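You operate a simulated robot arm through the tools that you are given. There is no shell and no other tool.

The job below is to be done with a simulated robot arm. You get a single attempt, and the scene is never put back.

JOB
Swab the bench trackball's rollers, seat its ball and lock the ring.
Fine: green swab on each roller, then back in its pot.

Only the result counts: the job must be done as asked and must still hold three seconds after the hand-in. Knocking over, shifting, dropping, spilling or breaking anything else fails it.

ROBOT AND FRAMES
A 6-joint arm with a two-finger parallel gripper, fixed in place. Base frame: the origin is on the floor under the middle of its stand, x ahead of it, y to its left, z up; the work surface is at about z = 0.82. Units: m, rad, N and s.
With the tool pointing down near the work surface it reaches from about 0.3 to 0.66 m from the base axis. Its first joint turns from -2.007 to 2.007 rad. Payload 3.43 kg.
The tool frame sits at the grasp point between the pads (the TCP): z along the fingers, y along the line on which they close. The tips reach 0.034 m beyond it. Largest opening 0.128 m; finger width 0.024, thickness 0.012; the body of the gripper, 0.048 by 0.13 m, starts 0.096 m behind the TCP.
Orientation is told as [roll, pitch, yaw] about the base's x, y, z axes, in that order, counted from this pose: with the fingers straight down and closing along the base's y, the tool's x points along the base's -x, its y along +y and its z along -z.

CONTROLS
- The arm moves only by the tool nudge_tool. Its argument "series" is a list that holds one entry, the list of rows, each a list of 7 numbers: the shift along the tool's x, y, z in units of 30 mm (1.0 is 30 mm), then the turn, a rotation vector about the tool's x, y, z in units of 5 degrees (1.0 is 5 degrees), then the finger opening in m, from 0 to 0.128. In form: [[[tx, ty, tz, rx, ry, rz, gripper], ...]]. A call has 1 to 20 rows; each row shifts and turns the commanded pose from where the row before left it, along the tool's axes as they then stand. A call with a number of a shift or a turn outside -1 to 1 is refused whole. A row lasts 0.2 s, in which the tool goes at most 0.05 m and 0.15 rad; a call with a longer step from one row to the next is refused whole, and so is a gripper value outside its range. Where a pose cannot be reached the arm comes as near as it can. A force on the tool above 40 N (or 10 N above the force at the start of the call, whichever is more), or a blocked arm, ends the call early, and 0.2 s more pass. The fingers move at their own pace (about 0.153 m/s each) and stop on an object; they squeeze with about 38 N. The grip force told is the motor's: it shows also when the fingers shut on nothing. Time passes only in rows, and 0.2 s behind the last, so rows that do not move let the fingers close. The reply holds the time, the measured pose of the TCP, the force on the tool along the base axes, the opening and the grip force, in the units named above and with some noise, with the torque about the TCP (base axes, N m) and any sound that the robot's microphone picked up, and new pictures: "pictures" is both (left out), scene, wrist or none.
- Cameras (640 x 400 px; columns grow to the right, rows downward): "scene" is fixed at [0.0483, 0.6506, 1.4364]; the picture's right is [-0.70, -0.71, 0.00], its down [-0.39, 0.38, -0.84] and it looks along [0.59, -0.59, -0.55] (base axes); focal length 348 px, centre (320, 200). "wrist" rides on the gripper at [0.076, -0.011, -0.16] in the tool frame; the picture's right is [0.15, 0.99, 0.00], its down [-0.88, 0.13, -0.46] and it looks along [-0.45, 0.07, 0.89] (tool axes); focal length 234 px, centre (320, 200). There is no depth. A picture from a camera that has moved, and an enlarged one, comes with that camera's place and axes in the base frame and with its lens.
- slide_trunk(by): slides the trunk up (or, below 0, down) by that many m; the arm rides with it, the base frame stays. It gives what a move gives, with no picture.
- enlarge(camera, box): a new picture of the part [left, top, right, bottom] of that camera's present view, enlarged. No time passes.
- close_job(): hands the job in; it is judged then, once.

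Places have to be worked out from the pictures, the camera data and where the tool is seen. Open the gripper and draw the arm clear of the work before you hand the job in, unless the task says otherwise.

The tools are called by a JSON object that holds its "op" and its "data". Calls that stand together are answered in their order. nudge_tool: Moves the arm, as the interface text tells. Its arguments: {"type":"object","properties":{"series":{"type":"array","items":{"type":"array","items":{"type":"array","items":{"type":"number"}}}},"pictures":{"type":"string","enum":["both","scene","wrist","none"]}},"required":["series"]} The other tools are called the same way: slide_trunk (by) moves the trunk up or down; enlarge (camera, box) takes an enlarged picture of a part of a camera's view; close_job () hands the job in.

At the start:

```text
t: 0.0
tcp_pos: [0.4702, 0.1108, 1.1821]
orientation: [0.0, -0.002, 0.0]
wrist_force: [0.1, 0.4, -0.5]
torque: [0.02, 0.0, 0.0]
width: 0.1281
grip_force: 0.1
trunk travel left (down, up): [-0.875, 0.115]
```

scene: 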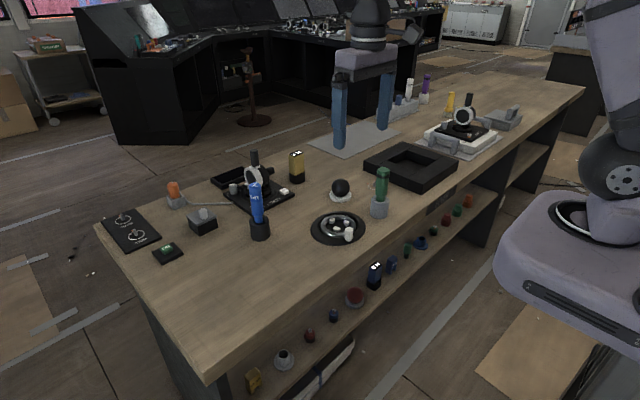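
wrist: 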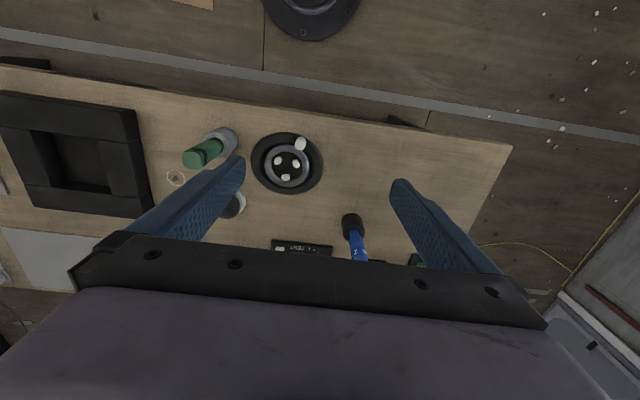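

I start by looking closer at the trackball, the swabs and the ball before moving anything.

{"op": "enlarge", "data": {"camera": "scene", "box": [290, 150, 410, 250]}}

{"op": "enlarge", "data": {"camera": "scene", "box": [90, 140, 310, 270]}}

{"op": "enlarge", "data": {"camera": "wrist", "box": [150, 100, 400, 270]}}

{"op": "enlarge", "data": {"camera": "scene", "box": [360, 60, 540, 180]}}

```text
4.00 times, centred on (350, 200) of scene
camera zoom: at [0.0483, 0.6506, 1.4364], right [-0.7, -0.71, 0.0], down [-0.39, 0.38, -0.84], along [0.59, -0.59, -0.55], focal length 1390 px, centre (200, 200)
```

zoom: 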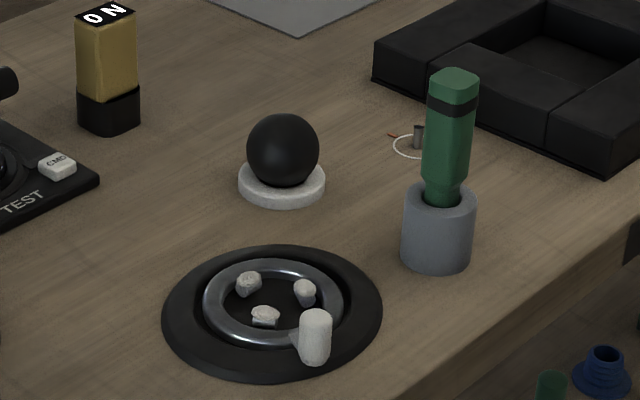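

```text
2.91 times, centred on (200, 205) of scene
camera zoom: at [0.0483, 0.6506, 1.4364], right [-0.7, -0.71, 0.0], down [-0.39, 0.38, -0.84], along [0.59, -0.59, -0.55], focal length 1011 px, centre (669, 186)
```

zoom: 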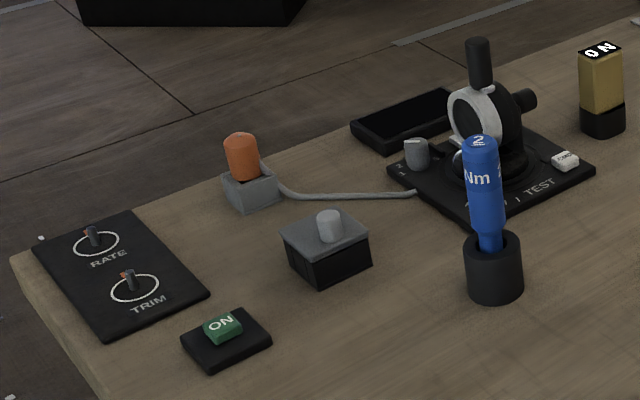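

```text
2.35 times, centred on (275, 185) of wrist
camera zoom: at [0.3937, 0.0998, 1.3423], right [-0.15, 0.99, 0.0], down [0.88, 0.13, 0.46], along [0.45, 0.07, -0.89], focal length 551 px, centre (426, 235)
```

zoom: 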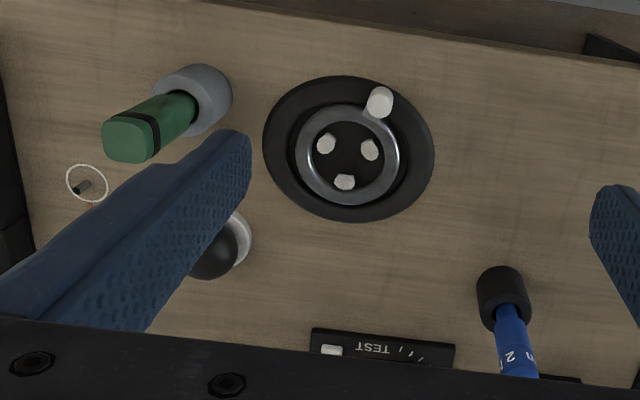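

```text
3.33 times, centred on (450, 120) of scene
camera zoom: at [0.0483, 0.6506, 1.4364], right [-0.7, -0.71, 0.0], down [-0.39, 0.38, -0.84], along [0.59, -0.59, -0.55], focal length 1158 px, centre (-113, 467)
```

zoom: 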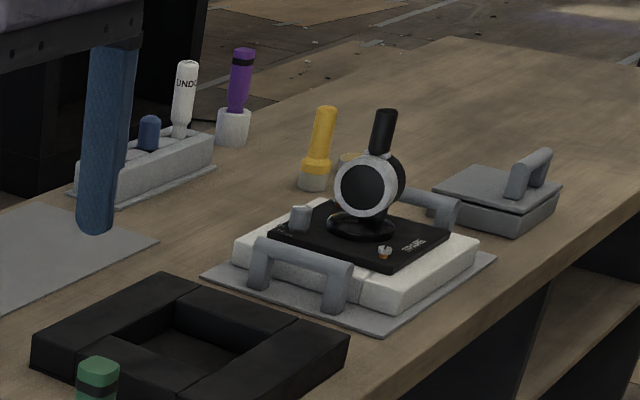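

The green swab is in its grey pot at about (0.53, -0.085), the trackball is at about (0.57, 0.053) and the ball sits on a white cup at about (0.68, -0.065). I move above the trackball for a closer look.

{"op": "nudge_tool", "data": {"series": [[[-0.6, -0.39, 0.6, 0, 0, 0, 0.128], [-0.6, -0.39, 0.6, 0, 0, 0, 0.128], [-0.6, -0.39, 0.6, 0, 0, 0, 0.128], [-0.6, -0.39, 0.6, 0, 0, 0, 0.128], [-0.6, -0.39, 0.6, 0, 0, 0, 0.128]]], "pictures": "both"}}

```text
t: 1.2
tcp_pos: [0.5619, 0.0517, 1.0926]
orientation: [0.001, 0.001, -0.001]
wrist_force: [-0.3, -0.1, 0.0]
torque: [0.0, 0.04, -0.01]
width: 0.1281
grip_force: 0.1
trunk travel left (down, up): [-0.875, 0.115]
camera wrist: at [0.4853, 0.0413, 1.2518], right [-0.15, 0.99, 0.0], down [0.88, 0.13, 0.46], along [0.45, 0.07, -0.89], focal length 234 px, centre (320, 200)
```

scene: 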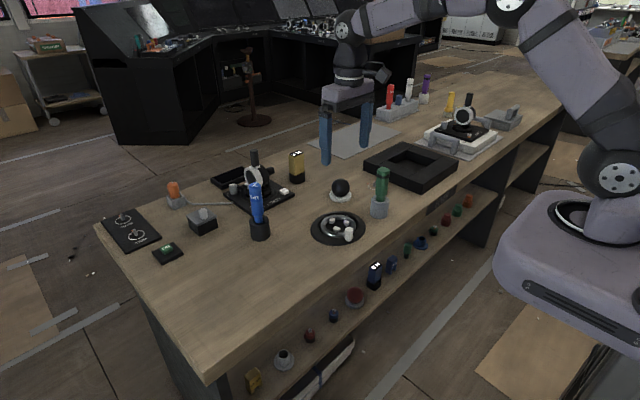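
wrist: 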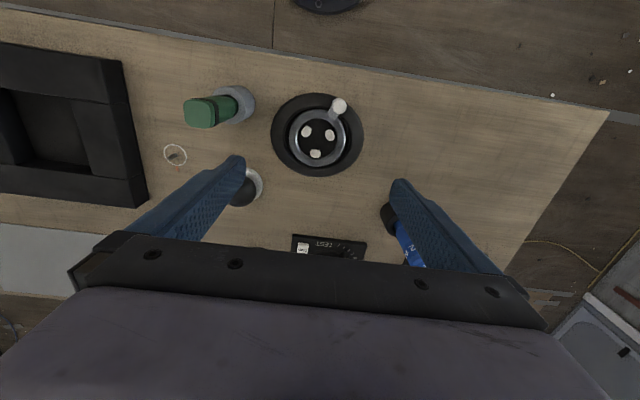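

The trackball is in clear view between the fingers; I enlarge it to find its marks, rollers and the knob.

{"op": "enlarge", "data": {"camera": "wrist", "box": [260, 80, 380, 190]}}

{"op": "enlarge", "data": {"camera": "wrist", "box": [150, 70, 280, 230]}}

{"op": "enlarge", "data": {"camera": "scene", "box": [305, 205, 375, 250]}}

{"op": "enlarge", "data": {"camera": "scene", "box": [350, 150, 420, 230]}}

```text
3.64 times, centred on (320, 135) of wrist
camera zoom: at [0.4853, 0.0413, 1.2518], right [-0.15, 0.99, 0.0], down [0.88, 0.13, 0.46], along [0.45, 0.07, -0.89], focal length 852 px, centre (320, 436)
```

zoom: 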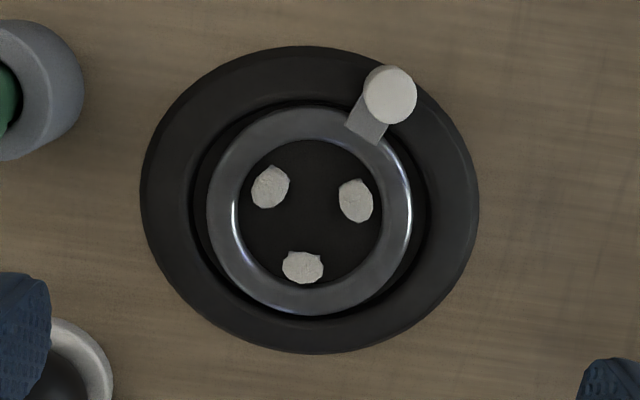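

```text
2.50 times, centred on (215, 150) of wrist
camera zoom: at [0.4853, 0.0413, 1.2518], right [-0.15, 0.99, 0.0], down [0.88, 0.13, 0.46], along [0.45, 0.07, -0.89], focal length 585 px, centre (582, 325)
```

zoom: 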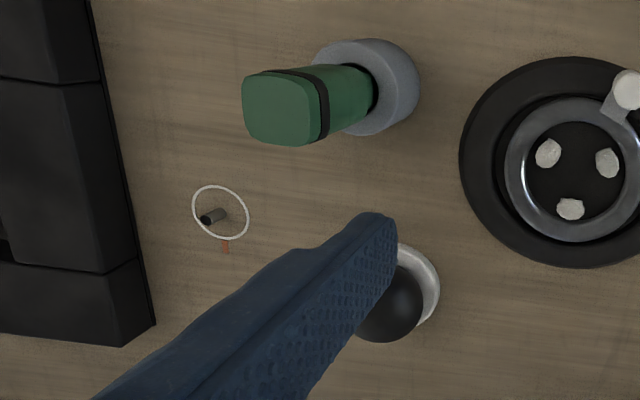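

```text
8.89 times, centred on (340, 228) of scene
camera zoom: at [0.0483, 0.6506, 1.4364], right [-0.7, -0.71, 0.0], down [-0.39, 0.38, -0.84], along [0.59, -0.59, -0.55], focal length 3089 px, centre (142, -44)
```

zoom: 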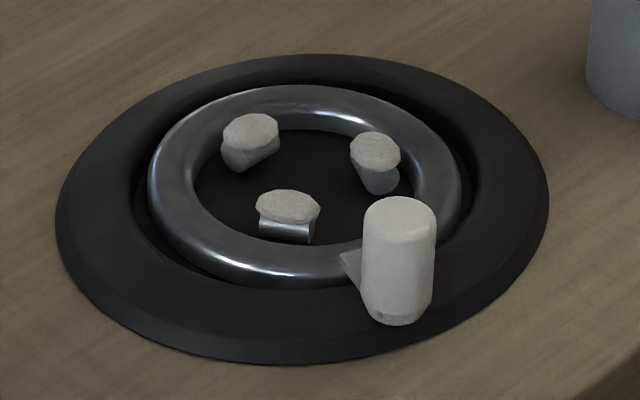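

```text
5.00 times, centred on (385, 190) of scene
camera zoom: at [0.0483, 0.6506, 1.4364], right [-0.7, -0.71, 0.0], down [-0.39, 0.38, -0.84], along [0.59, -0.59, -0.55], focal length 1737 px, centre (-5, 250)
```

zoom: 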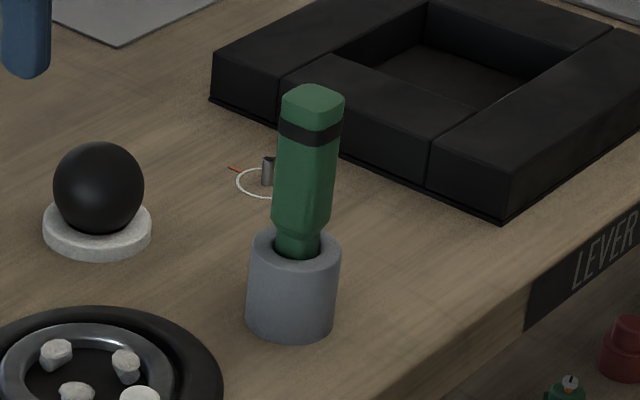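

I check the front edge of the bench and the far objects for labels that could tell the locking direction.

{"op": "enlarge", "data": {"camera": "scene", "box": [230, 220, 430, 400]}}

{"op": "enlarge", "data": {"camera": "scene", "box": [370, 150, 520, 280]}}

{"op": "enlarge", "data": {"camera": "wrist", "box": [150, 50, 480, 160]}}

```text
2.22 times, centred on (330, 310) of scene
camera zoom: at [0.0483, 0.6506, 1.4364], right [-0.7, -0.71, 0.0], down [-0.39, 0.38, -0.84], along [0.59, -0.59, -0.55], focal length 772 px, centre (298, -44)
```

zoom: 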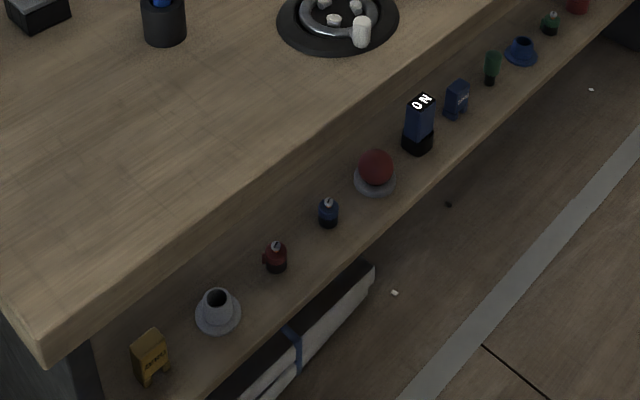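

```text
3.08 times, centred on (445, 215) of scene
camera zoom: at [0.0483, 0.6506, 1.4364], right [-0.7, -0.71, 0.0], down [-0.39, 0.38, -0.84], along [0.59, -0.59, -0.55], focal length 1069 px, centre (-65, 154)
```

zoom: 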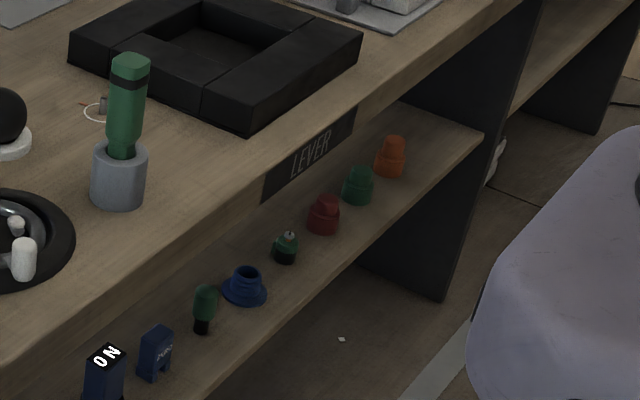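

```text
1.94 times, centred on (315, 105) of wrist
camera zoom: at [0.4853, 0.0413, 1.2518], right [-0.15, 0.99, 0.0], down [0.88, 0.13, 0.46], along [0.45, 0.07, -0.89], focal length 454 px, centre (330, 384)
```

zoom: 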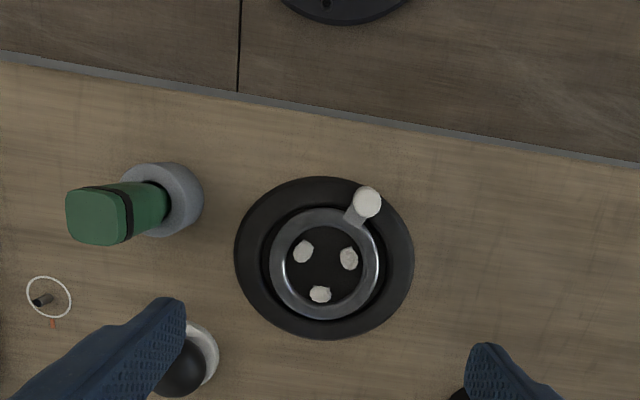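

The trackball's centre comes out at about (0.574, 0.051), with rollers about 24 mm out and the ring knob on the robot side. I move over the green swab, staying above its handle, to measure it from close by.

{"op": "nudge_tool", "data": {"series": [[[0.166, -0.88, 0.1, 0, 0, 0, 0.128], [0.166, -0.88, 0.1, 0, 0, 0, 0.128], [0.166, -0.88, 0.1, 0, 0, 0, 0.128], [0.166, -0.88, 0.1, 0, 0, 0, 0.128], [0.166, -0.88, 0.1, 0, 0, 0, 0.128], [0, 0, 0, 0, 0, 0, 0.128]]], "pictures": "both"}}

```text
t: 2.6
tcp_pos: [0.536, -0.0796, 1.077]
orientation: [0.002, 0.0, -0.001]
wrist_force: [0.7, 0.9, -0.2]
torque: [0.01, 0.04, -0.01]
width: 0.1277
grip_force: 0.1
trunk travel left (down, up): [-0.875, 0.115]
camera wrist: at [0.4584, -0.0904, 1.2367], right [-0.15, 0.99, 0.0], down [0.88, 0.13, 0.46], along [0.45, 0.07, -0.89], focal length 234 px, centre (320, 200)
```

scene: 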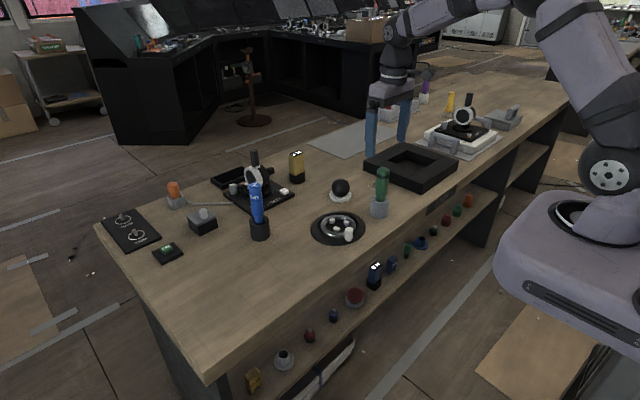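
wrist: 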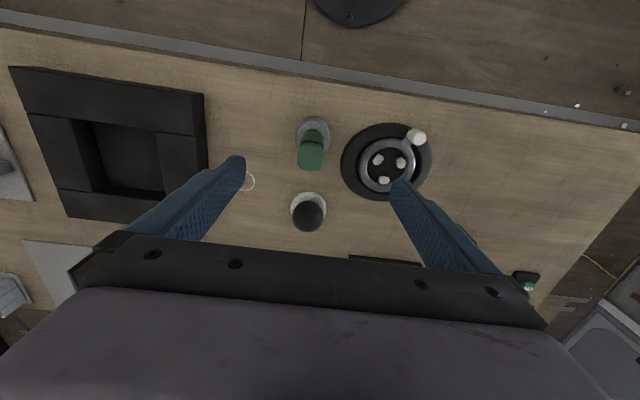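

The swab's handle and the ball are both between the fingers in the wrist view; I enlarge for measurements.

{"op": "enlarge", "data": {"camera": "wrist", "box": [270, 100, 370, 240]}}

{"op": "enlarge", "data": {"camera": "wrist", "box": [330, 110, 440, 210]}}

```text
2.86 times, centred on (320, 170) of wrist
camera zoom: at [0.4584, -0.0904, 1.2367], right [-0.15, 0.99, 0.0], down [0.88, 0.13, 0.46], along [0.45, 0.07, -0.89], focal length 669 px, centre (320, 286)
```

zoom: 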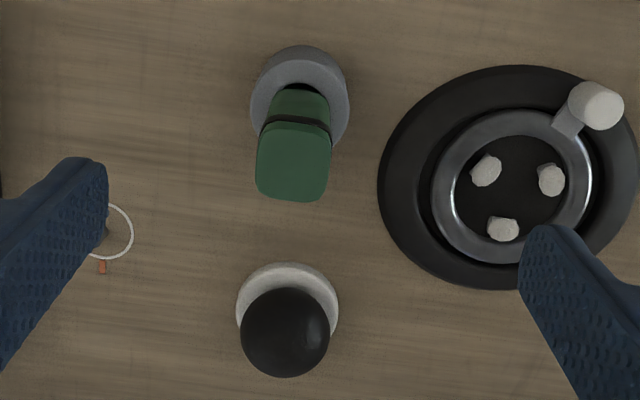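

```text
4.00 times, centred on (385, 160) of wrist
camera zoom: at [0.4584, -0.0904, 1.2367], right [-0.15, 0.99, 0.0], down [0.88, 0.13, 0.46], along [0.45, 0.07, -0.89], focal length 937 px, centre (60, 360)
```

zoom: 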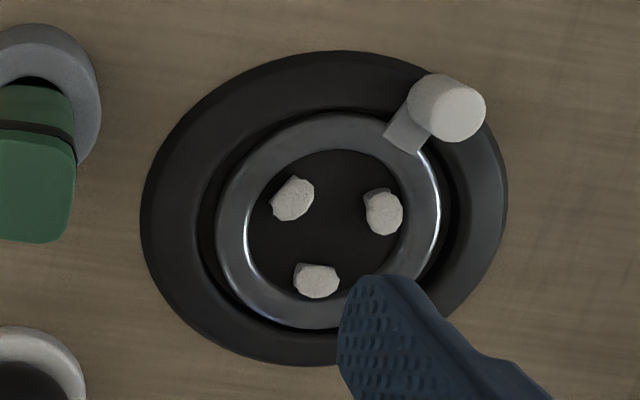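

The handle's top is at about (0.537, -0.089, 0.970), square to the base axes and about 30 mm wide; the pot rim is at z ≈ 0.872. I line up in y and come down around the handle with the fingers open.

{"op": "nudge_tool", "data": {"series": [[[0, -0.32, 0, 0, 0, 0, 0.128], [0, 0, 0.88, 0, 0, 0, 0.128], [0, 0, 0.88, 0, 0, 0, 0.128], [0, 0, 0.88, 0, 0, 0, 0.128], [0, 0, 0.88, 0, 0, 0, 0.128], [0, 0, 0.8, 0, 0, 0, 0.128], [0, 0, 0, 0, 0, 0, 0.128]]], "pictures": "both"}}

```text
t: 4.2
tcp_pos: [0.5341, -0.0902, 0.9466]
orientation: [0.001, 0.0, 0.001]
wrist_force: [-0.3, -0.9, 0.4]
torque: [-0.03, -0.02, 0.0]
width: 0.1279
grip_force: 0.2
trunk travel left (down, up): [-0.875, 0.115]
camera wrist: at [0.4583, -0.1006, 1.1073], right [-0.15, 0.99, 0.0], down [0.88, 0.13, 0.46], along [0.45, 0.07, -0.89], focal length 234 px, centre (320, 200)
```

scene: 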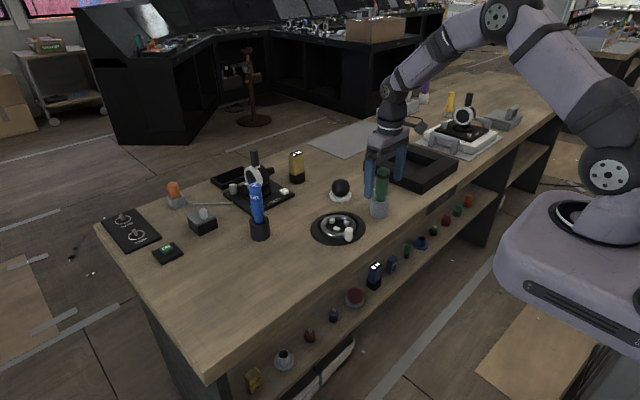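
wrist: 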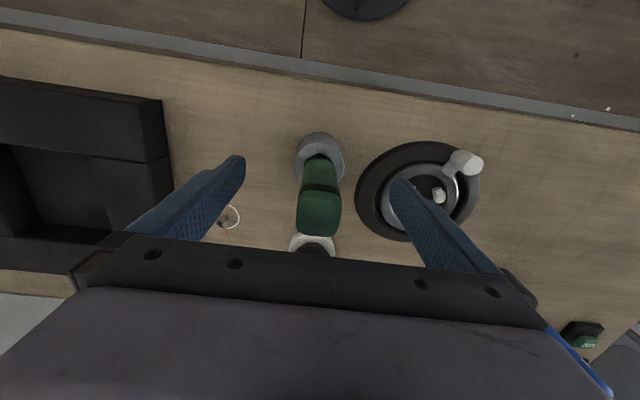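

The handle is centred between the fingers within 3 mm. I make that small correction and close on it.

{"op": "nudge_tool", "data": {"series": [[[-0.1, 0.05, 0, 0, 0, 0, 0.128], [0, 0, 0, 0, 0, 0, 0.06], [0, 0, 0, 0, 0, 0, 0.02], [0, 0, 0, 0, 0, 0, 0.015], [0, 0, 0, 0, 0, 0, 0.015], [0, 0, 0, 0, 0, 0, 0.015]]], "pictures": "both"}}

```text
t: 5.6
tcp_pos: [0.5373, -0.089, 0.9473]
orientation: [-0.001, 0.0, -0.001]
wrist_force: [0.2, -0.3, -0.9]
torque: [0.02, 0.03, 0.01]
width: 0.0288
grip_force: 38.0
trunk travel left (down, up): [-0.875, 0.115]
camera wrist: at [0.4616, -0.0992, 1.1075], right [-0.15, 0.99, 0.0], down [0.88, 0.13, 0.46], along [0.45, 0.07, -0.89], focal length 234 px, centre (320, 200)
```

scene: 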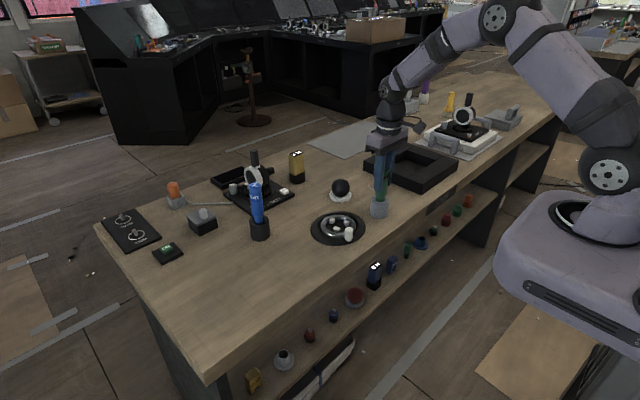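
wrist: 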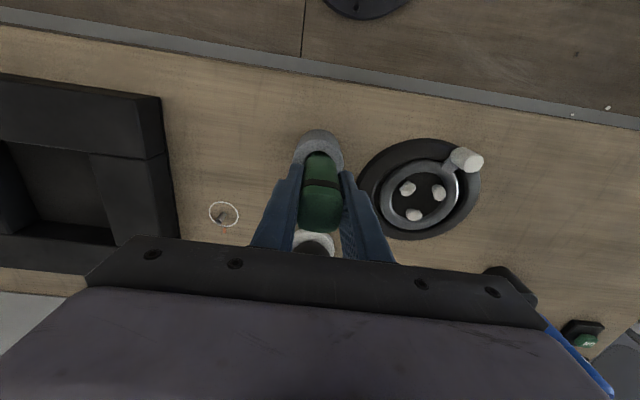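

Gripped at width 0.0288. I note the grasp pose (0.5373, -0.0890, 0.9473) for the return and lift straight up by 0.10 m.

{"op": "nudge_tool", "data": {"series": [[[0, 0, -0.5, 0, 0, 0, 0.015], [0, 0, -0.6, 0, 0, 0, 0.015], [0, 0, -0.75, 0, 0, 0, 0.015], [0, 0, -0.75, 0, 0, 0, 0.015], [0, 0, -0.75, 0, 0, 0, 0.015], [0, 0, 0, 0, 0, 0, 0.015]]], "pictures": "both"}}

{"op": "enlarge", "data": {"camera": "scene", "box": [350, 110, 430, 220]}}

{"op": "enlarge", "data": {"camera": "wrist", "box": [250, 100, 480, 260]}}

```text
t: 7.0
tcp_pos: [0.5371, -0.0889, 1.0482]
orientation: [0.0, 0.0, 0.0]
wrist_force: [0.2, -1.3, 0.0]
torque: [-0.02, 0.04, -0.01]
width: 0.0285
grip_force: 38.2
trunk travel left (down, up): [-0.875, 0.115]
camera wrist: at [0.4622, -0.0985, 1.2081], right [-0.15, 0.99, 0.0], down [0.88, 0.13, 0.46], along [0.45, 0.07, -0.89], focal length 234 px, centre (320, 200)
```

scene: 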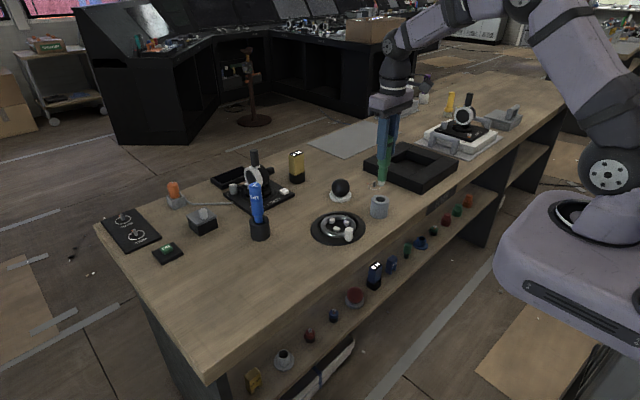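
wrist: 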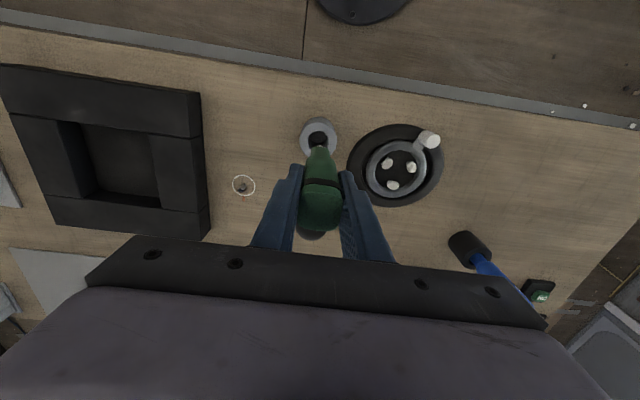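

```text
3.64 times, centred on (390, 165) of scene
camera zoom: at [0.0483, 0.6506, 1.4364], right [-0.7, -0.71, 0.0], down [-0.39, 0.38, -0.84], along [0.59, -0.59, -0.55], focal length 1264 px, centre (66, 327)
```

zoom: 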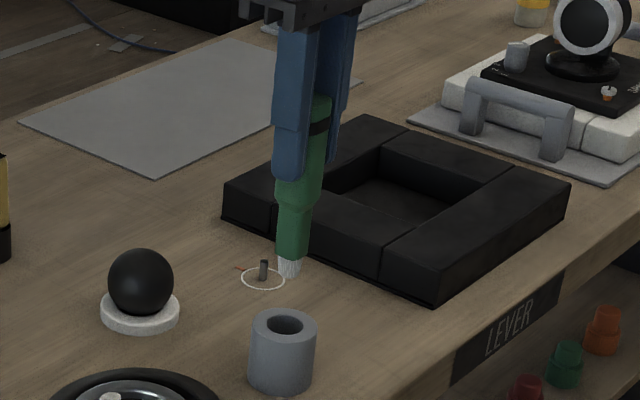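

```text
2.50 times, centred on (365, 180) of wrist
camera zoom: at [0.4622, -0.0985, 1.2081], right [-0.15, 0.99, 0.0], down [0.88, 0.13, 0.46], along [0.45, 0.07, -0.89], focal length 585 px, centre (208, 250)
```

zoom: 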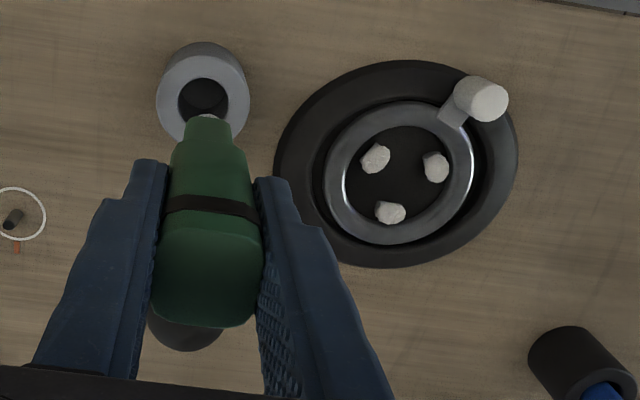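

The swab came out cleanly; its tip is a white brush roughly 0.13 m below the TCP. I zoom in for the tip and, from here, the rollers.

{"op": "enlarge", "data": {"camera": "scene", "box": [365, 150, 395, 195]}}

{"op": "enlarge", "data": {"camera": "scene", "box": [300, 170, 395, 250]}}

```text
8.89 times, centred on (380, 172) of scene
camera zoom: at [0.0483, 0.6506, 1.4364], right [-0.7, -0.71, 0.0], down [-0.39, 0.38, -0.84], along [0.59, -0.59, -0.55], focal length 3089 px, centre (-213, 444)
```

zoom: 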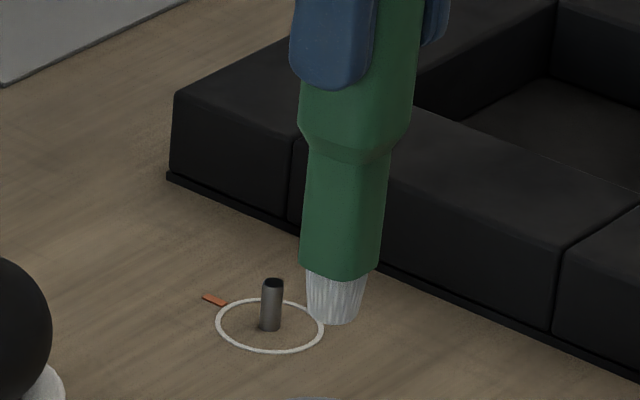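

```text
5.00 times, centred on (348, 210) of scene
camera zoom: at [0.0483, 0.6506, 1.4364], right [-0.7, -0.71, 0.0], down [-0.39, 0.38, -0.84], along [0.59, -0.59, -0.55], focal length 1737 px, centre (182, 150)
```

zoom: 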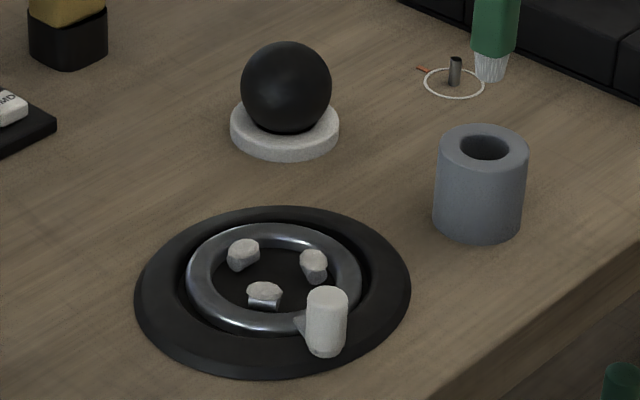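

The brush end is about 0.133 m below the TCP, and roller 1 is at about (0.567, 0.031, 0.835). I carry the swab over roller 1 at a safe height and then lower it to about 30 mm above, to check in both views.

{"op": "nudge_tool", "data": {"series": [[[-0.213, 0.806, 0, 0, 0, 0, 0.015], [-0.213, 0.806, 0, 0, 0, 0, 0.015], [-0.213, 0.806, 0, 0, 0, 0, 0.015], [-0.213, 0.806, 0, 0, 0, 0, 0.015], [-0.213, 0.806, 0, 0, 0, 0, 0.015], [0, 0, 0.7, 0, 0, 0, 0.015], [0, 0, 0.7, 0, 0, 0, 0.015], [0, 0, 0, 0, 0, 0, 0.015]]], "pictures": "both"}}

{"op": "enlarge", "data": {"camera": "scene", "box": [305, 180, 385, 250]}}

{"op": "enlarge", "data": {"camera": "wrist", "box": [250, 90, 400, 230]}}

```text
t: 8.8
tcp_pos: [0.5681, 0.0314, 1.0057]
orientation: [-0.001, 0.001, 0.0]
wrist_force: [-0.2, -1.9, -1.1]
torque: [-0.01, 0.02, 0.05]
width: 0.0287
grip_force: 37.8
trunk travel left (down, up): [-0.875, 0.115]
camera wrist: at [0.4933, 0.0216, 1.1655], right [-0.15, 0.99, 0.0], down [0.88, 0.13, 0.46], along [0.45, 0.07, -0.89], focal length 234 px, centre (320, 200)
```

scene: 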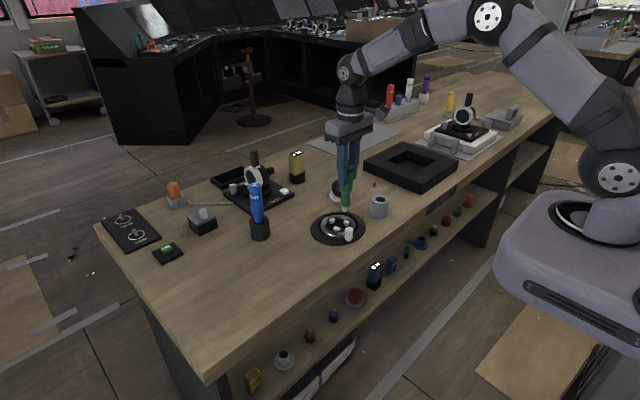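
wrist: 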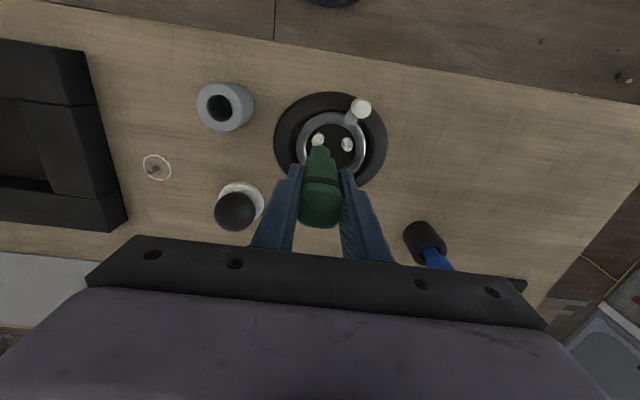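

```text
5.71 times, centred on (345, 215) of scene
camera zoom: at [0.0483, 0.6506, 1.4364], right [-0.7, -0.71, 0.0], down [-0.39, 0.38, -0.84], along [0.59, -0.59, -0.55], focal length 1986 px, centre (177, 114)
```

zoom: 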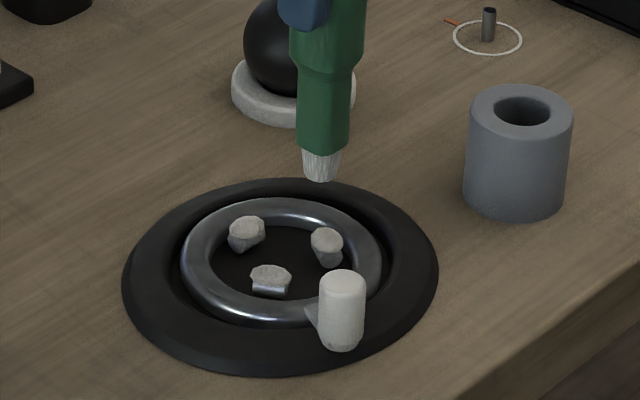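

```text
2.86 times, centred on (325, 160) of wrist
camera zoom: at [0.4933, 0.0216, 1.1655], right [-0.15, 0.99, 0.0], down [0.88, 0.13, 0.46], along [0.45, 0.07, -0.89], focal length 669 px, centre (306, 314)
```

zoom: 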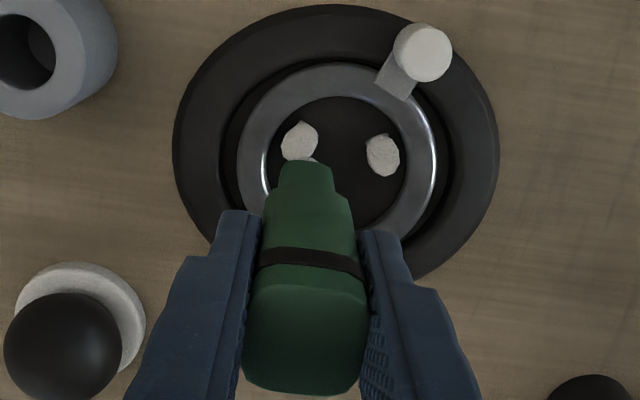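

In the scene view the tip stands about 5 mm off roller 1 toward the trackball's middle. I shift it back by a few mm and come down to about 10 mm above the roller.

{"op": "nudge_tool", "data": {"series": [[[0.1, -0.05, 0.3, 0, 0, 0, 0.015], [0, 0, 0.3, 0, 0, 0, 0.015], [0, 0, 0.2, 0, 0, 0, 0.015], [0, 0, 0, 0, 0, 0, 0.015]]], "pictures": "none"}}

{"op": "enlarge", "data": {"camera": "scene", "box": [315, 195, 365, 245]}}

{"op": "enlarge", "data": {"camera": "wrist", "box": [270, 100, 370, 200]}}

```text
t: 9.8
tcp_pos: [0.5664, 0.0321, 0.983]
orientation: [-0.001, 0.001, -0.002]
wrist_force: [-0.2, -0.8, -1.6]
torque: [-0.04, 0.03, -0.01]
width: 0.0287
grip_force: 38.0
trunk travel left (down, up): [-0.875, 0.115]
```

```text
8.00 times, centred on (340, 220) of scene
camera zoom: at [0.0483, 0.6506, 1.4364], right [-0.7, -0.71, 0.0], down [-0.39, 0.38, -0.84], along [0.59, -0.59, -0.55], focal length 2780 px, centre (160, 40)
```

zoom: 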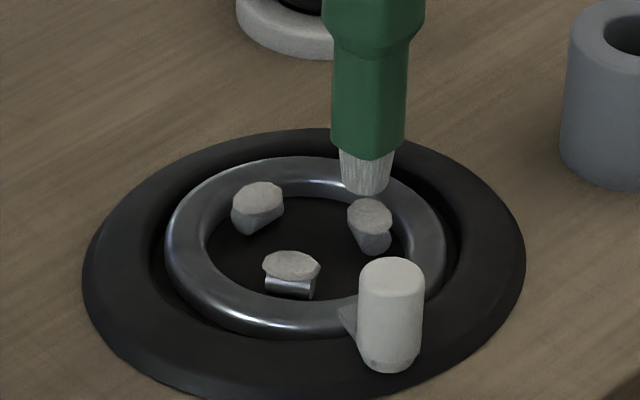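

```text
4.00 times, centred on (320, 150) of wrist
camera zoom: at [0.4907, 0.0207, 1.1419], right [-0.15, 0.99, 0.0], down [0.88, 0.13, 0.46], along [0.45, 0.07, -0.89], focal length 937 px, centre (320, 400)
```

zoom: 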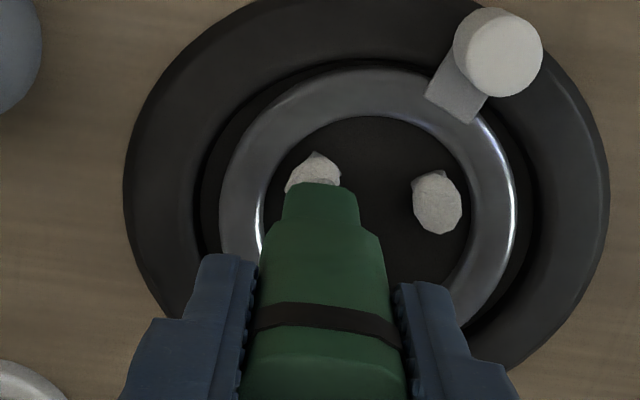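

The brush sits right above roller 1 with roughly 10 mm to go. I lower it in small steps and watch the force.

{"op": "nudge_tool", "data": {"series": [[[0.03, -0.04, 0.1, 0, 0, 0, 0.015], [0, 0, 0.1, 0, 0, 0, 0.015], [0, 0, 0.06, 0, 0, 0, 0.015], [0, 0, 0, 0, 0, 0, 0.015]]], "pictures": "none"}}

{"op": "enlarge", "data": {"camera": "scene", "box": [315, 195, 365, 245]}}

```text
t: 10.8
tcp_pos: [0.5663, 0.0301, 0.9741]
orientation: [0.0, -0.001, -0.001]
wrist_force: [-0.9, 0.3, -0.5]
torque: [-0.03, -0.01, -0.05]
width: 0.0286
grip_force: 38.2
trunk travel left (down, up): [-0.875, 0.115]
```

```text
8.00 times, centred on (340, 220) of scene
camera zoom: at [0.0483, 0.6506, 1.4364], right [-0.7, -0.71, 0.0], down [-0.39, 0.38, -0.84], along [0.59, -0.59, -0.55], focal length 2780 px, centre (160, 40)
```

zoom: 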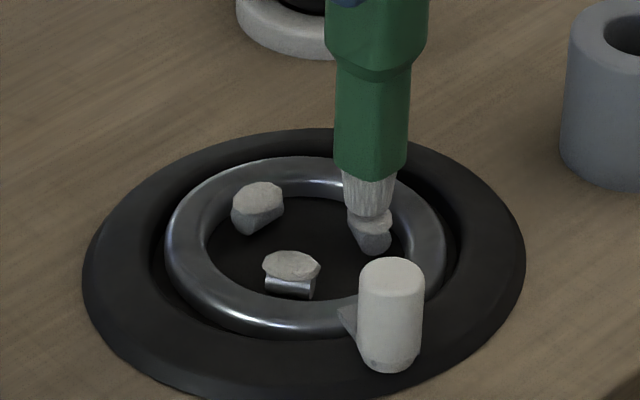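

The brush end is now at the lump's top with no force yet. I go down in 1 mm steps.

{"op": "nudge_tool", "data": {"series": [[[0, 0, 0.04, 0, 0, 0, 0.015], [0, 0, 0.03, 0, 0, 0, 0.015], [0, 0, 0, 0, 0, 0, 0.015], [0, 0, 0, 0, 0, 0, 0.015]]], "pictures": "none"}}

{"op": "enlarge", "data": {"camera": "scene", "box": [315, 195, 365, 245]}}

```text
t: 11.8
tcp_pos: [0.5661, 0.0301, 0.9708]
orientation: [-0.001, 0.001, 0.002]
wrist_force: [1.2, 0.4, -1.2]
torque: [-0.04, 0.0, 0.01]
width: 0.0285
grip_force: 38.2
trunk travel left (down, up): [-0.875, 0.115]
```

```text
8.00 times, centred on (340, 220) of scene
camera zoom: at [0.0483, 0.6506, 1.4364], right [-0.7, -0.71, 0.0], down [-0.39, 0.38, -0.84], along [0.59, -0.59, -0.55], focal length 2780 px, centre (160, 40)
```

zoom: 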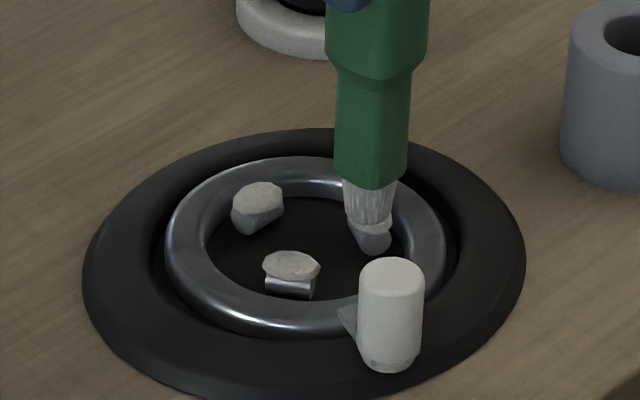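

Still only noise in the force; the brush is overlapping the lump in the picture. I continue 3 mm lower in 1 mm steps.

{"op": "nudge_tool", "data": {"series": [[[0, 0, 0.035, 0, 0, 0, 0.015], [0, 0, 0.035, 0, 0, 0, 0.015], [0, 0, 0.03, 0, 0, 0, 0.015], [0, 0, 0, 0, 0, 0, 0.015], [0, 0, 0, 0, 0, 0, 0.015]]], "pictures": "none"}}

{"op": "enlarge", "data": {"camera": "scene", "box": [315, 195, 365, 245]}}

{"op": "enlarge", "data": {"camera": "wrist", "box": [270, 100, 370, 200]}}

```text
t: 13.0
tcp_pos: [0.5655, 0.0299, 0.9695]
orientation: [0.0, -0.003, 0.0]
wrist_force: [0.4, 0.7, 8.6]
torque: [0.38, -0.17, 0.04]
width: 0.0288
grip_force: 38.1
trunk travel left (down, up): [-0.875, 0.115]
```

```text
8.00 times, centred on (340, 220) of scene
camera zoom: at [0.0483, 0.6506, 1.4364], right [-0.7, -0.71, 0.0], down [-0.39, 0.38, -0.84], along [0.59, -0.59, -0.55], focal length 2780 px, centre (160, 40)
```

zoom: 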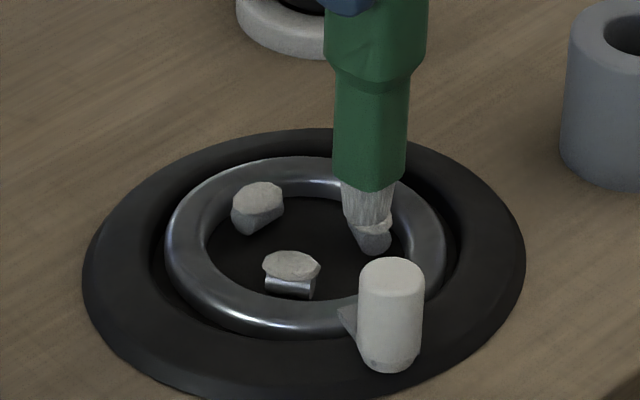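

```text
4.00 times, centred on (320, 150) of wrist
camera zoom: at [0.4897, 0.0193, 1.1299], right [-0.15, 0.99, 0.0], down [0.88, 0.13, 0.46], along [0.45, 0.07, -0.89], focal length 937 px, centre (320, 400)
```

zoom: 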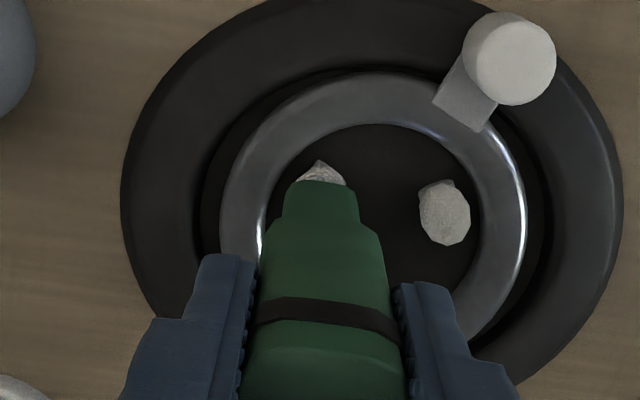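

Contact on roller 1: about 8.6 N upward. I rub gently back and forth along the roller for about two seconds, then raise to look.

{"op": "nudge_tool", "data": {"series": [[[-0.1, -0.06, 0, 0, 0, 0, 0.015], [0.1, 0.06, 0, 0, 0, 0, 0.015], [0.1, 0.06, 0, 0, 0, 0, 0.015], [-0.1, -0.06, 0, 0, 0, 0, 0.015], [-0.1, -0.06, 0, 0, 0, 0, 0.015], [0.1, 0.06, 0, 0, 0, 0, 0.015], [0.1, 0.06, 0, 0, 0, 0, 0.015], [-0.1, -0.06, 0, 0, 0, 0, 0.015]]], "pictures": "none"}}

{"op": "enlarge", "data": {"camera": "scene", "box": [315, 195, 365, 245]}}

{"op": "enlarge", "data": {"camera": "wrist", "box": [270, 100, 370, 200]}}

```text
t: 14.8
tcp_pos: [0.5649, 0.0305, 0.969]
orientation: [0.001, 0.0, 0.0]
wrist_force: [0.4, -1.1, -0.9]
torque: [-0.04, 0.01, 0.02]
width: 0.0286
grip_force: 38.2
trunk travel left (down, up): [-0.875, 0.115]
```

```text
8.00 times, centred on (340, 220) of scene
camera zoom: at [0.0483, 0.6506, 1.4364], right [-0.7, -0.71, 0.0], down [-0.39, 0.38, -0.84], along [0.59, -0.59, -0.55], focal length 2780 px, centre (160, 40)
```

zoom: 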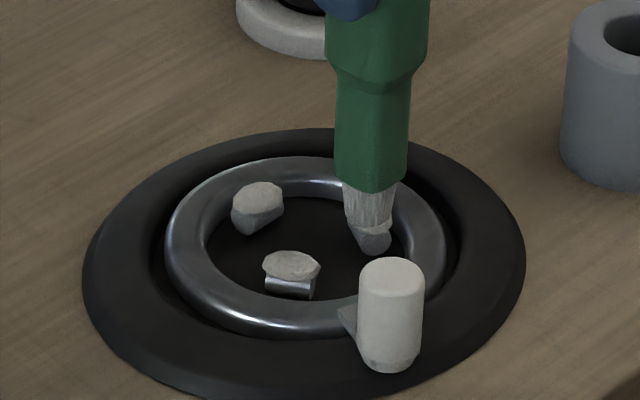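

```text
4.00 times, centred on (320, 150) of wrist
camera zoom: at [0.4898, 0.0195, 1.1288], right [-0.15, 0.99, 0.0], down [0.88, 0.13, 0.46], along [0.45, 0.07, -0.89], focal length 937 px, centre (320, 400)
```

zoom: 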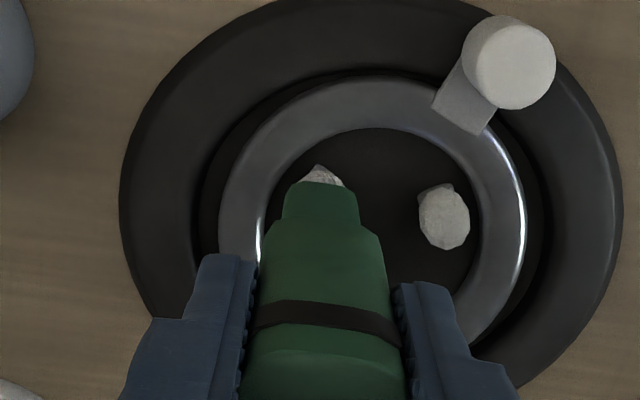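

The lump is still there and the force has vanished, so the brush has barely pressed. I push 3 mm lower in small steps and stroke again.

{"op": "nudge_tool", "data": {"series": [[[0, 0, 0.03, 0, 0, 0, 0.015], [0, 0, 0.03, 0, 0, 0, 0.015], [0, 0, 0.03, 0, 0, 0, 0.015], [0, 0, 0, 0, 0, 0, 0.015], [0, 0, 0, 0, 0, 0, 0.015]]], "pictures": "none"}}

{"op": "enlarge", "data": {"camera": "scene", "box": [325, 205, 355, 230]}}

```text
t: 16.0
tcp_pos: [0.5665, 0.0303, 0.9664]
orientation: [0.0, -0.004, 0.0]
wrist_force: [-0.8, -0.5, 10.2]
torque: [-0.5, -0.05, -0.03]
width: 0.0286
grip_force: 37.9
trunk travel left (down, up): [-0.875, 0.115]
```

```text
16.00 times, centred on (340, 218) of scene
camera zoom: at [0.0483, 0.6506, 1.4364], right [-0.7, -0.71, 0.0], down [-0.39, 0.38, -0.84], along [0.59, -0.59, -0.55], focal length 5560 px, centre (0, -80)
```

zoom: 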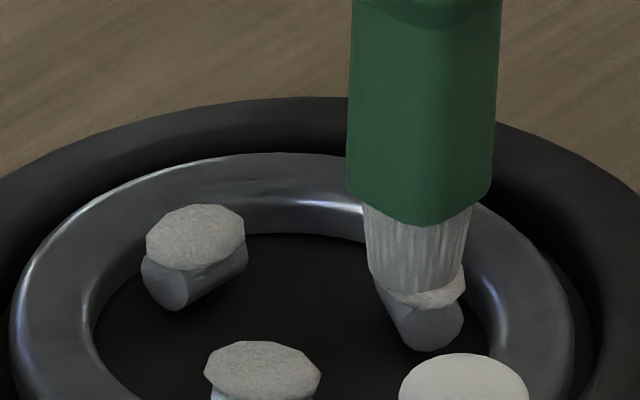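

The brush now presses on the roller at about 10 N. I stroke along the roller again, keeping this pressure.

{"op": "nudge_tool", "data": {"series": [[[-0.06, -0.035, 0, 0, 0, 0, 0.015], [-0.06, -0.035, 0, 0, 0, 0, 0.015], [0.06, 0.035, 0, 0, 0, 0, 0.015], [0.06, 0.035, 0, 0, 0, 0, 0.015], [0.06, 0.035, 0, 0, 0, 0, 0.015], [0.06, 0.035, 0, 0, 0, 0, 0.015], [-0.06, -0.035, 0, 0, 0, 0, 0.015], [-0.06, -0.035, 0, 0, 0, 0, 0.015]]], "pictures": "none"}}

{"op": "enlarge", "data": {"camera": "scene", "box": [325, 205, 355, 230]}}

```text
t: 17.8
tcp_pos: [0.5658, 0.031, 0.9665]
orientation: [0.0, -0.002, -0.001]
wrist_force: [0.3, 0.8, -0.1]
torque: [0.0, 0.02, 0.04]
width: 0.0288
grip_force: 38.2
trunk travel left (down, up): [-0.875, 0.115]
```

```text
16.00 times, centred on (340, 218) of scene
camera zoom: at [0.0483, 0.6506, 1.4364], right [-0.7, -0.71, 0.0], down [-0.39, 0.38, -0.84], along [0.59, -0.59, -0.55], focal length 5560 px, centre (0, -80)
```

zoom: 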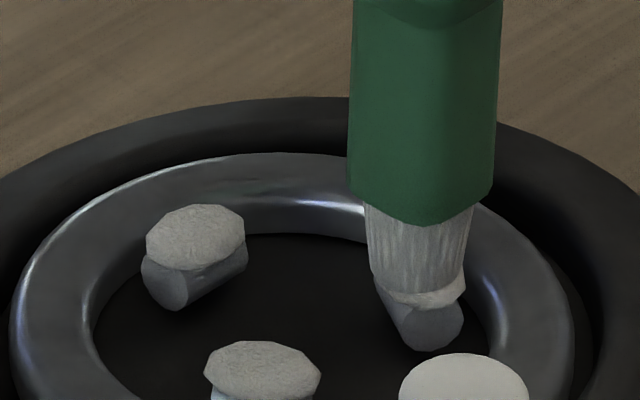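

Force is zero again after the strokes. I lift 30 mm to see whether the lump on roller 1 has changed.

{"op": "nudge_tool", "data": {"series": [[[0, 0, -0.5, 0, 0, 0, 0.015], [0, 0, -0.5, 0, 0, 0, 0.015], [0, 0, 0, 0, 0, 0, 0.015]]], "pictures": "none"}}

{"op": "enlarge", "data": {"camera": "scene", "box": [315, 190, 365, 235]}}

{"op": "enlarge", "data": {"camera": "wrist", "box": [270, 100, 370, 200]}}

```text
t: 18.6
tcp_pos: [0.5659, 0.0308, 0.996]
orientation: [-0.001, 0.0, 0.001]
wrist_force: [0.4, -0.2, 0.0]
torque: [0.02, -0.03, 0.0]
width: 0.0288
grip_force: 38.0
trunk travel left (down, up): [-0.875, 0.115]
```

```text
8.89 times, centred on (340, 212) of scene
camera zoom: at [0.0483, 0.6506, 1.4364], right [-0.7, -0.71, 0.0], down [-0.39, 0.38, -0.84], along [0.59, -0.59, -0.55], focal length 3089 px, centre (142, 89)
```

zoom: 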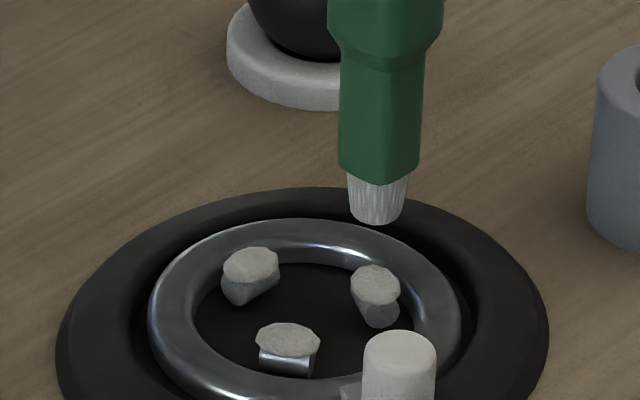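

```text
4.00 times, centred on (320, 150) of wrist
camera zoom: at [0.4898, 0.0198, 1.1563], right [-0.15, 0.99, 0.0], down [0.88, 0.13, 0.46], along [0.45, 0.07, -0.89], focal length 937 px, centre (320, 400)
```

zoom: 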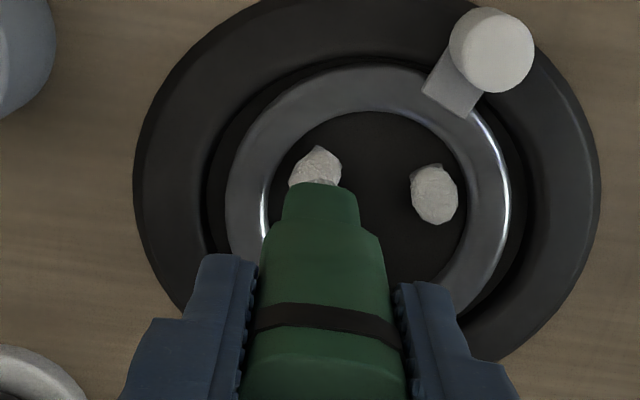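

I can't tell from here whether roller 1 changed. I move the raised swab over toward roller 2 and view roller 1 unobstructed.

{"op": "nudge_tool", "data": {"series": [[[-0.04, 0.7, 0, 0, 0, 0, 0.015], [0, 0.65, 0, 0, 0, 0, 0.015], [0, 0, 0, 0, 0, 0, 0.015]]], "pictures": "none"}}

{"op": "enlarge", "data": {"camera": "scene", "box": [315, 200, 365, 235]}}

{"op": "enlarge", "data": {"camera": "wrist", "box": [230, 100, 370, 200]}}

```text
t: 19.4
tcp_pos: [0.5676, 0.0705, 0.9963]
orientation: [0.0, 0.001, 0.0]
wrist_force: [0.2, -0.3, 0.2]
torque: [0.05, -0.05, -0.01]
width: 0.0288
grip_force: 37.6
trunk travel left (down, up): [-0.875, 0.115]
```

```text
11.43 times, centred on (340, 218) of scene
camera zoom: at [0.0483, 0.6506, 1.4364], right [-0.7, -0.71, 0.0], down [-0.39, 0.38, -0.84], along [0.59, -0.59, -0.55], focal length 3971 px, centre (91, 0)
```

zoom: 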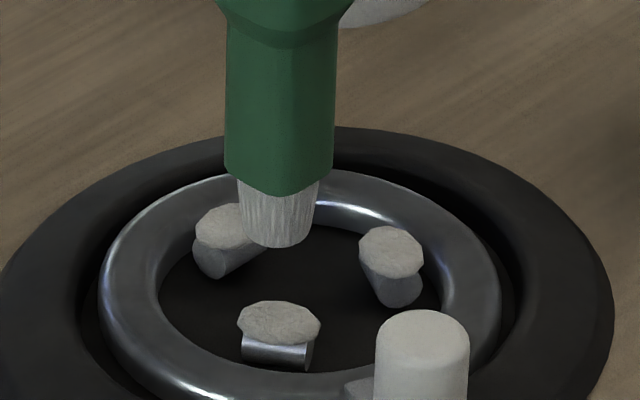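

```text
4.00 times, centred on (300, 150) of wrist
camera zoom: at [0.4909, 0.0604, 1.1561], right [-0.15, 0.99, 0.0], down [0.88, 0.13, 0.46], along [0.45, 0.07, -0.89], focal length 937 px, centre (400, 400)
```

zoom: 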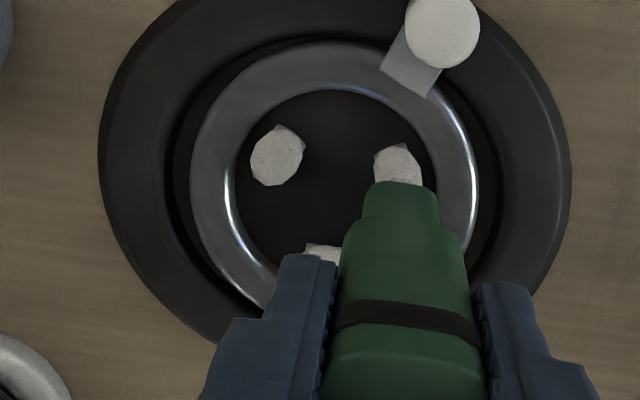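

Roller 1's patch looks unchanged, so it seems to need more sustained contact. The tip is well aligned over roller 2; I lower onto it, press and hold to see what makes the patch go.

{"op": "nudge_tool", "data": {"series": [[[0, 0.03, 0.4, 0, 0, 0, 0.015], [0, 0, 0.4, 0, 0, 0, 0.015], [0, 0, 0.06, 0, 0, 0, 0.015], [0, 0, 0.05, 0, 0, 0, 0.015], [0, 0, 0.03, 0, 0, 0, 0.015], [0, 0, 0, 0, 0, 0, 0.015], [0, 0, 0, 0, 0, 0, 0.015]]], "pictures": "none"}}

{"op": "enlarge", "data": {"camera": "scene", "box": [315, 205, 365, 240]}}

```text
t: 21.0
tcp_pos: [0.5679, 0.0716, 0.9684]
orientation: [0.0, -0.001, 0.002]
wrist_force: [1.0, 2.6, 8.4]
torque: [0.37, -0.1, 0.06]
width: 0.0288
grip_force: 37.8
trunk travel left (down, up): [-0.875, 0.115]
```

```text
11.43 times, centred on (340, 222) of scene
camera zoom: at [0.0483, 0.6506, 1.4364], right [-0.7, -0.71, 0.0], down [-0.39, 0.38, -0.84], along [0.59, -0.59, -0.55], focal length 3971 px, centre (91, -57)
```

zoom: 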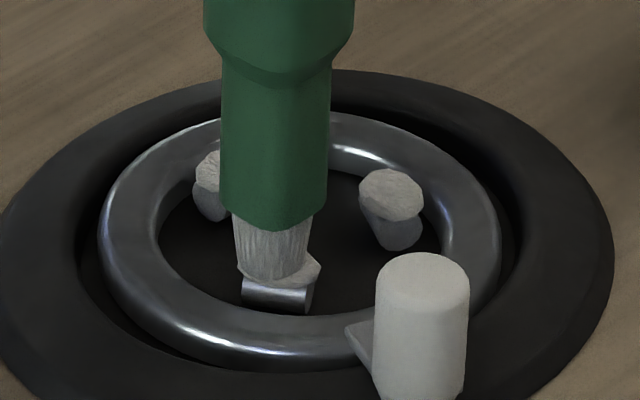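

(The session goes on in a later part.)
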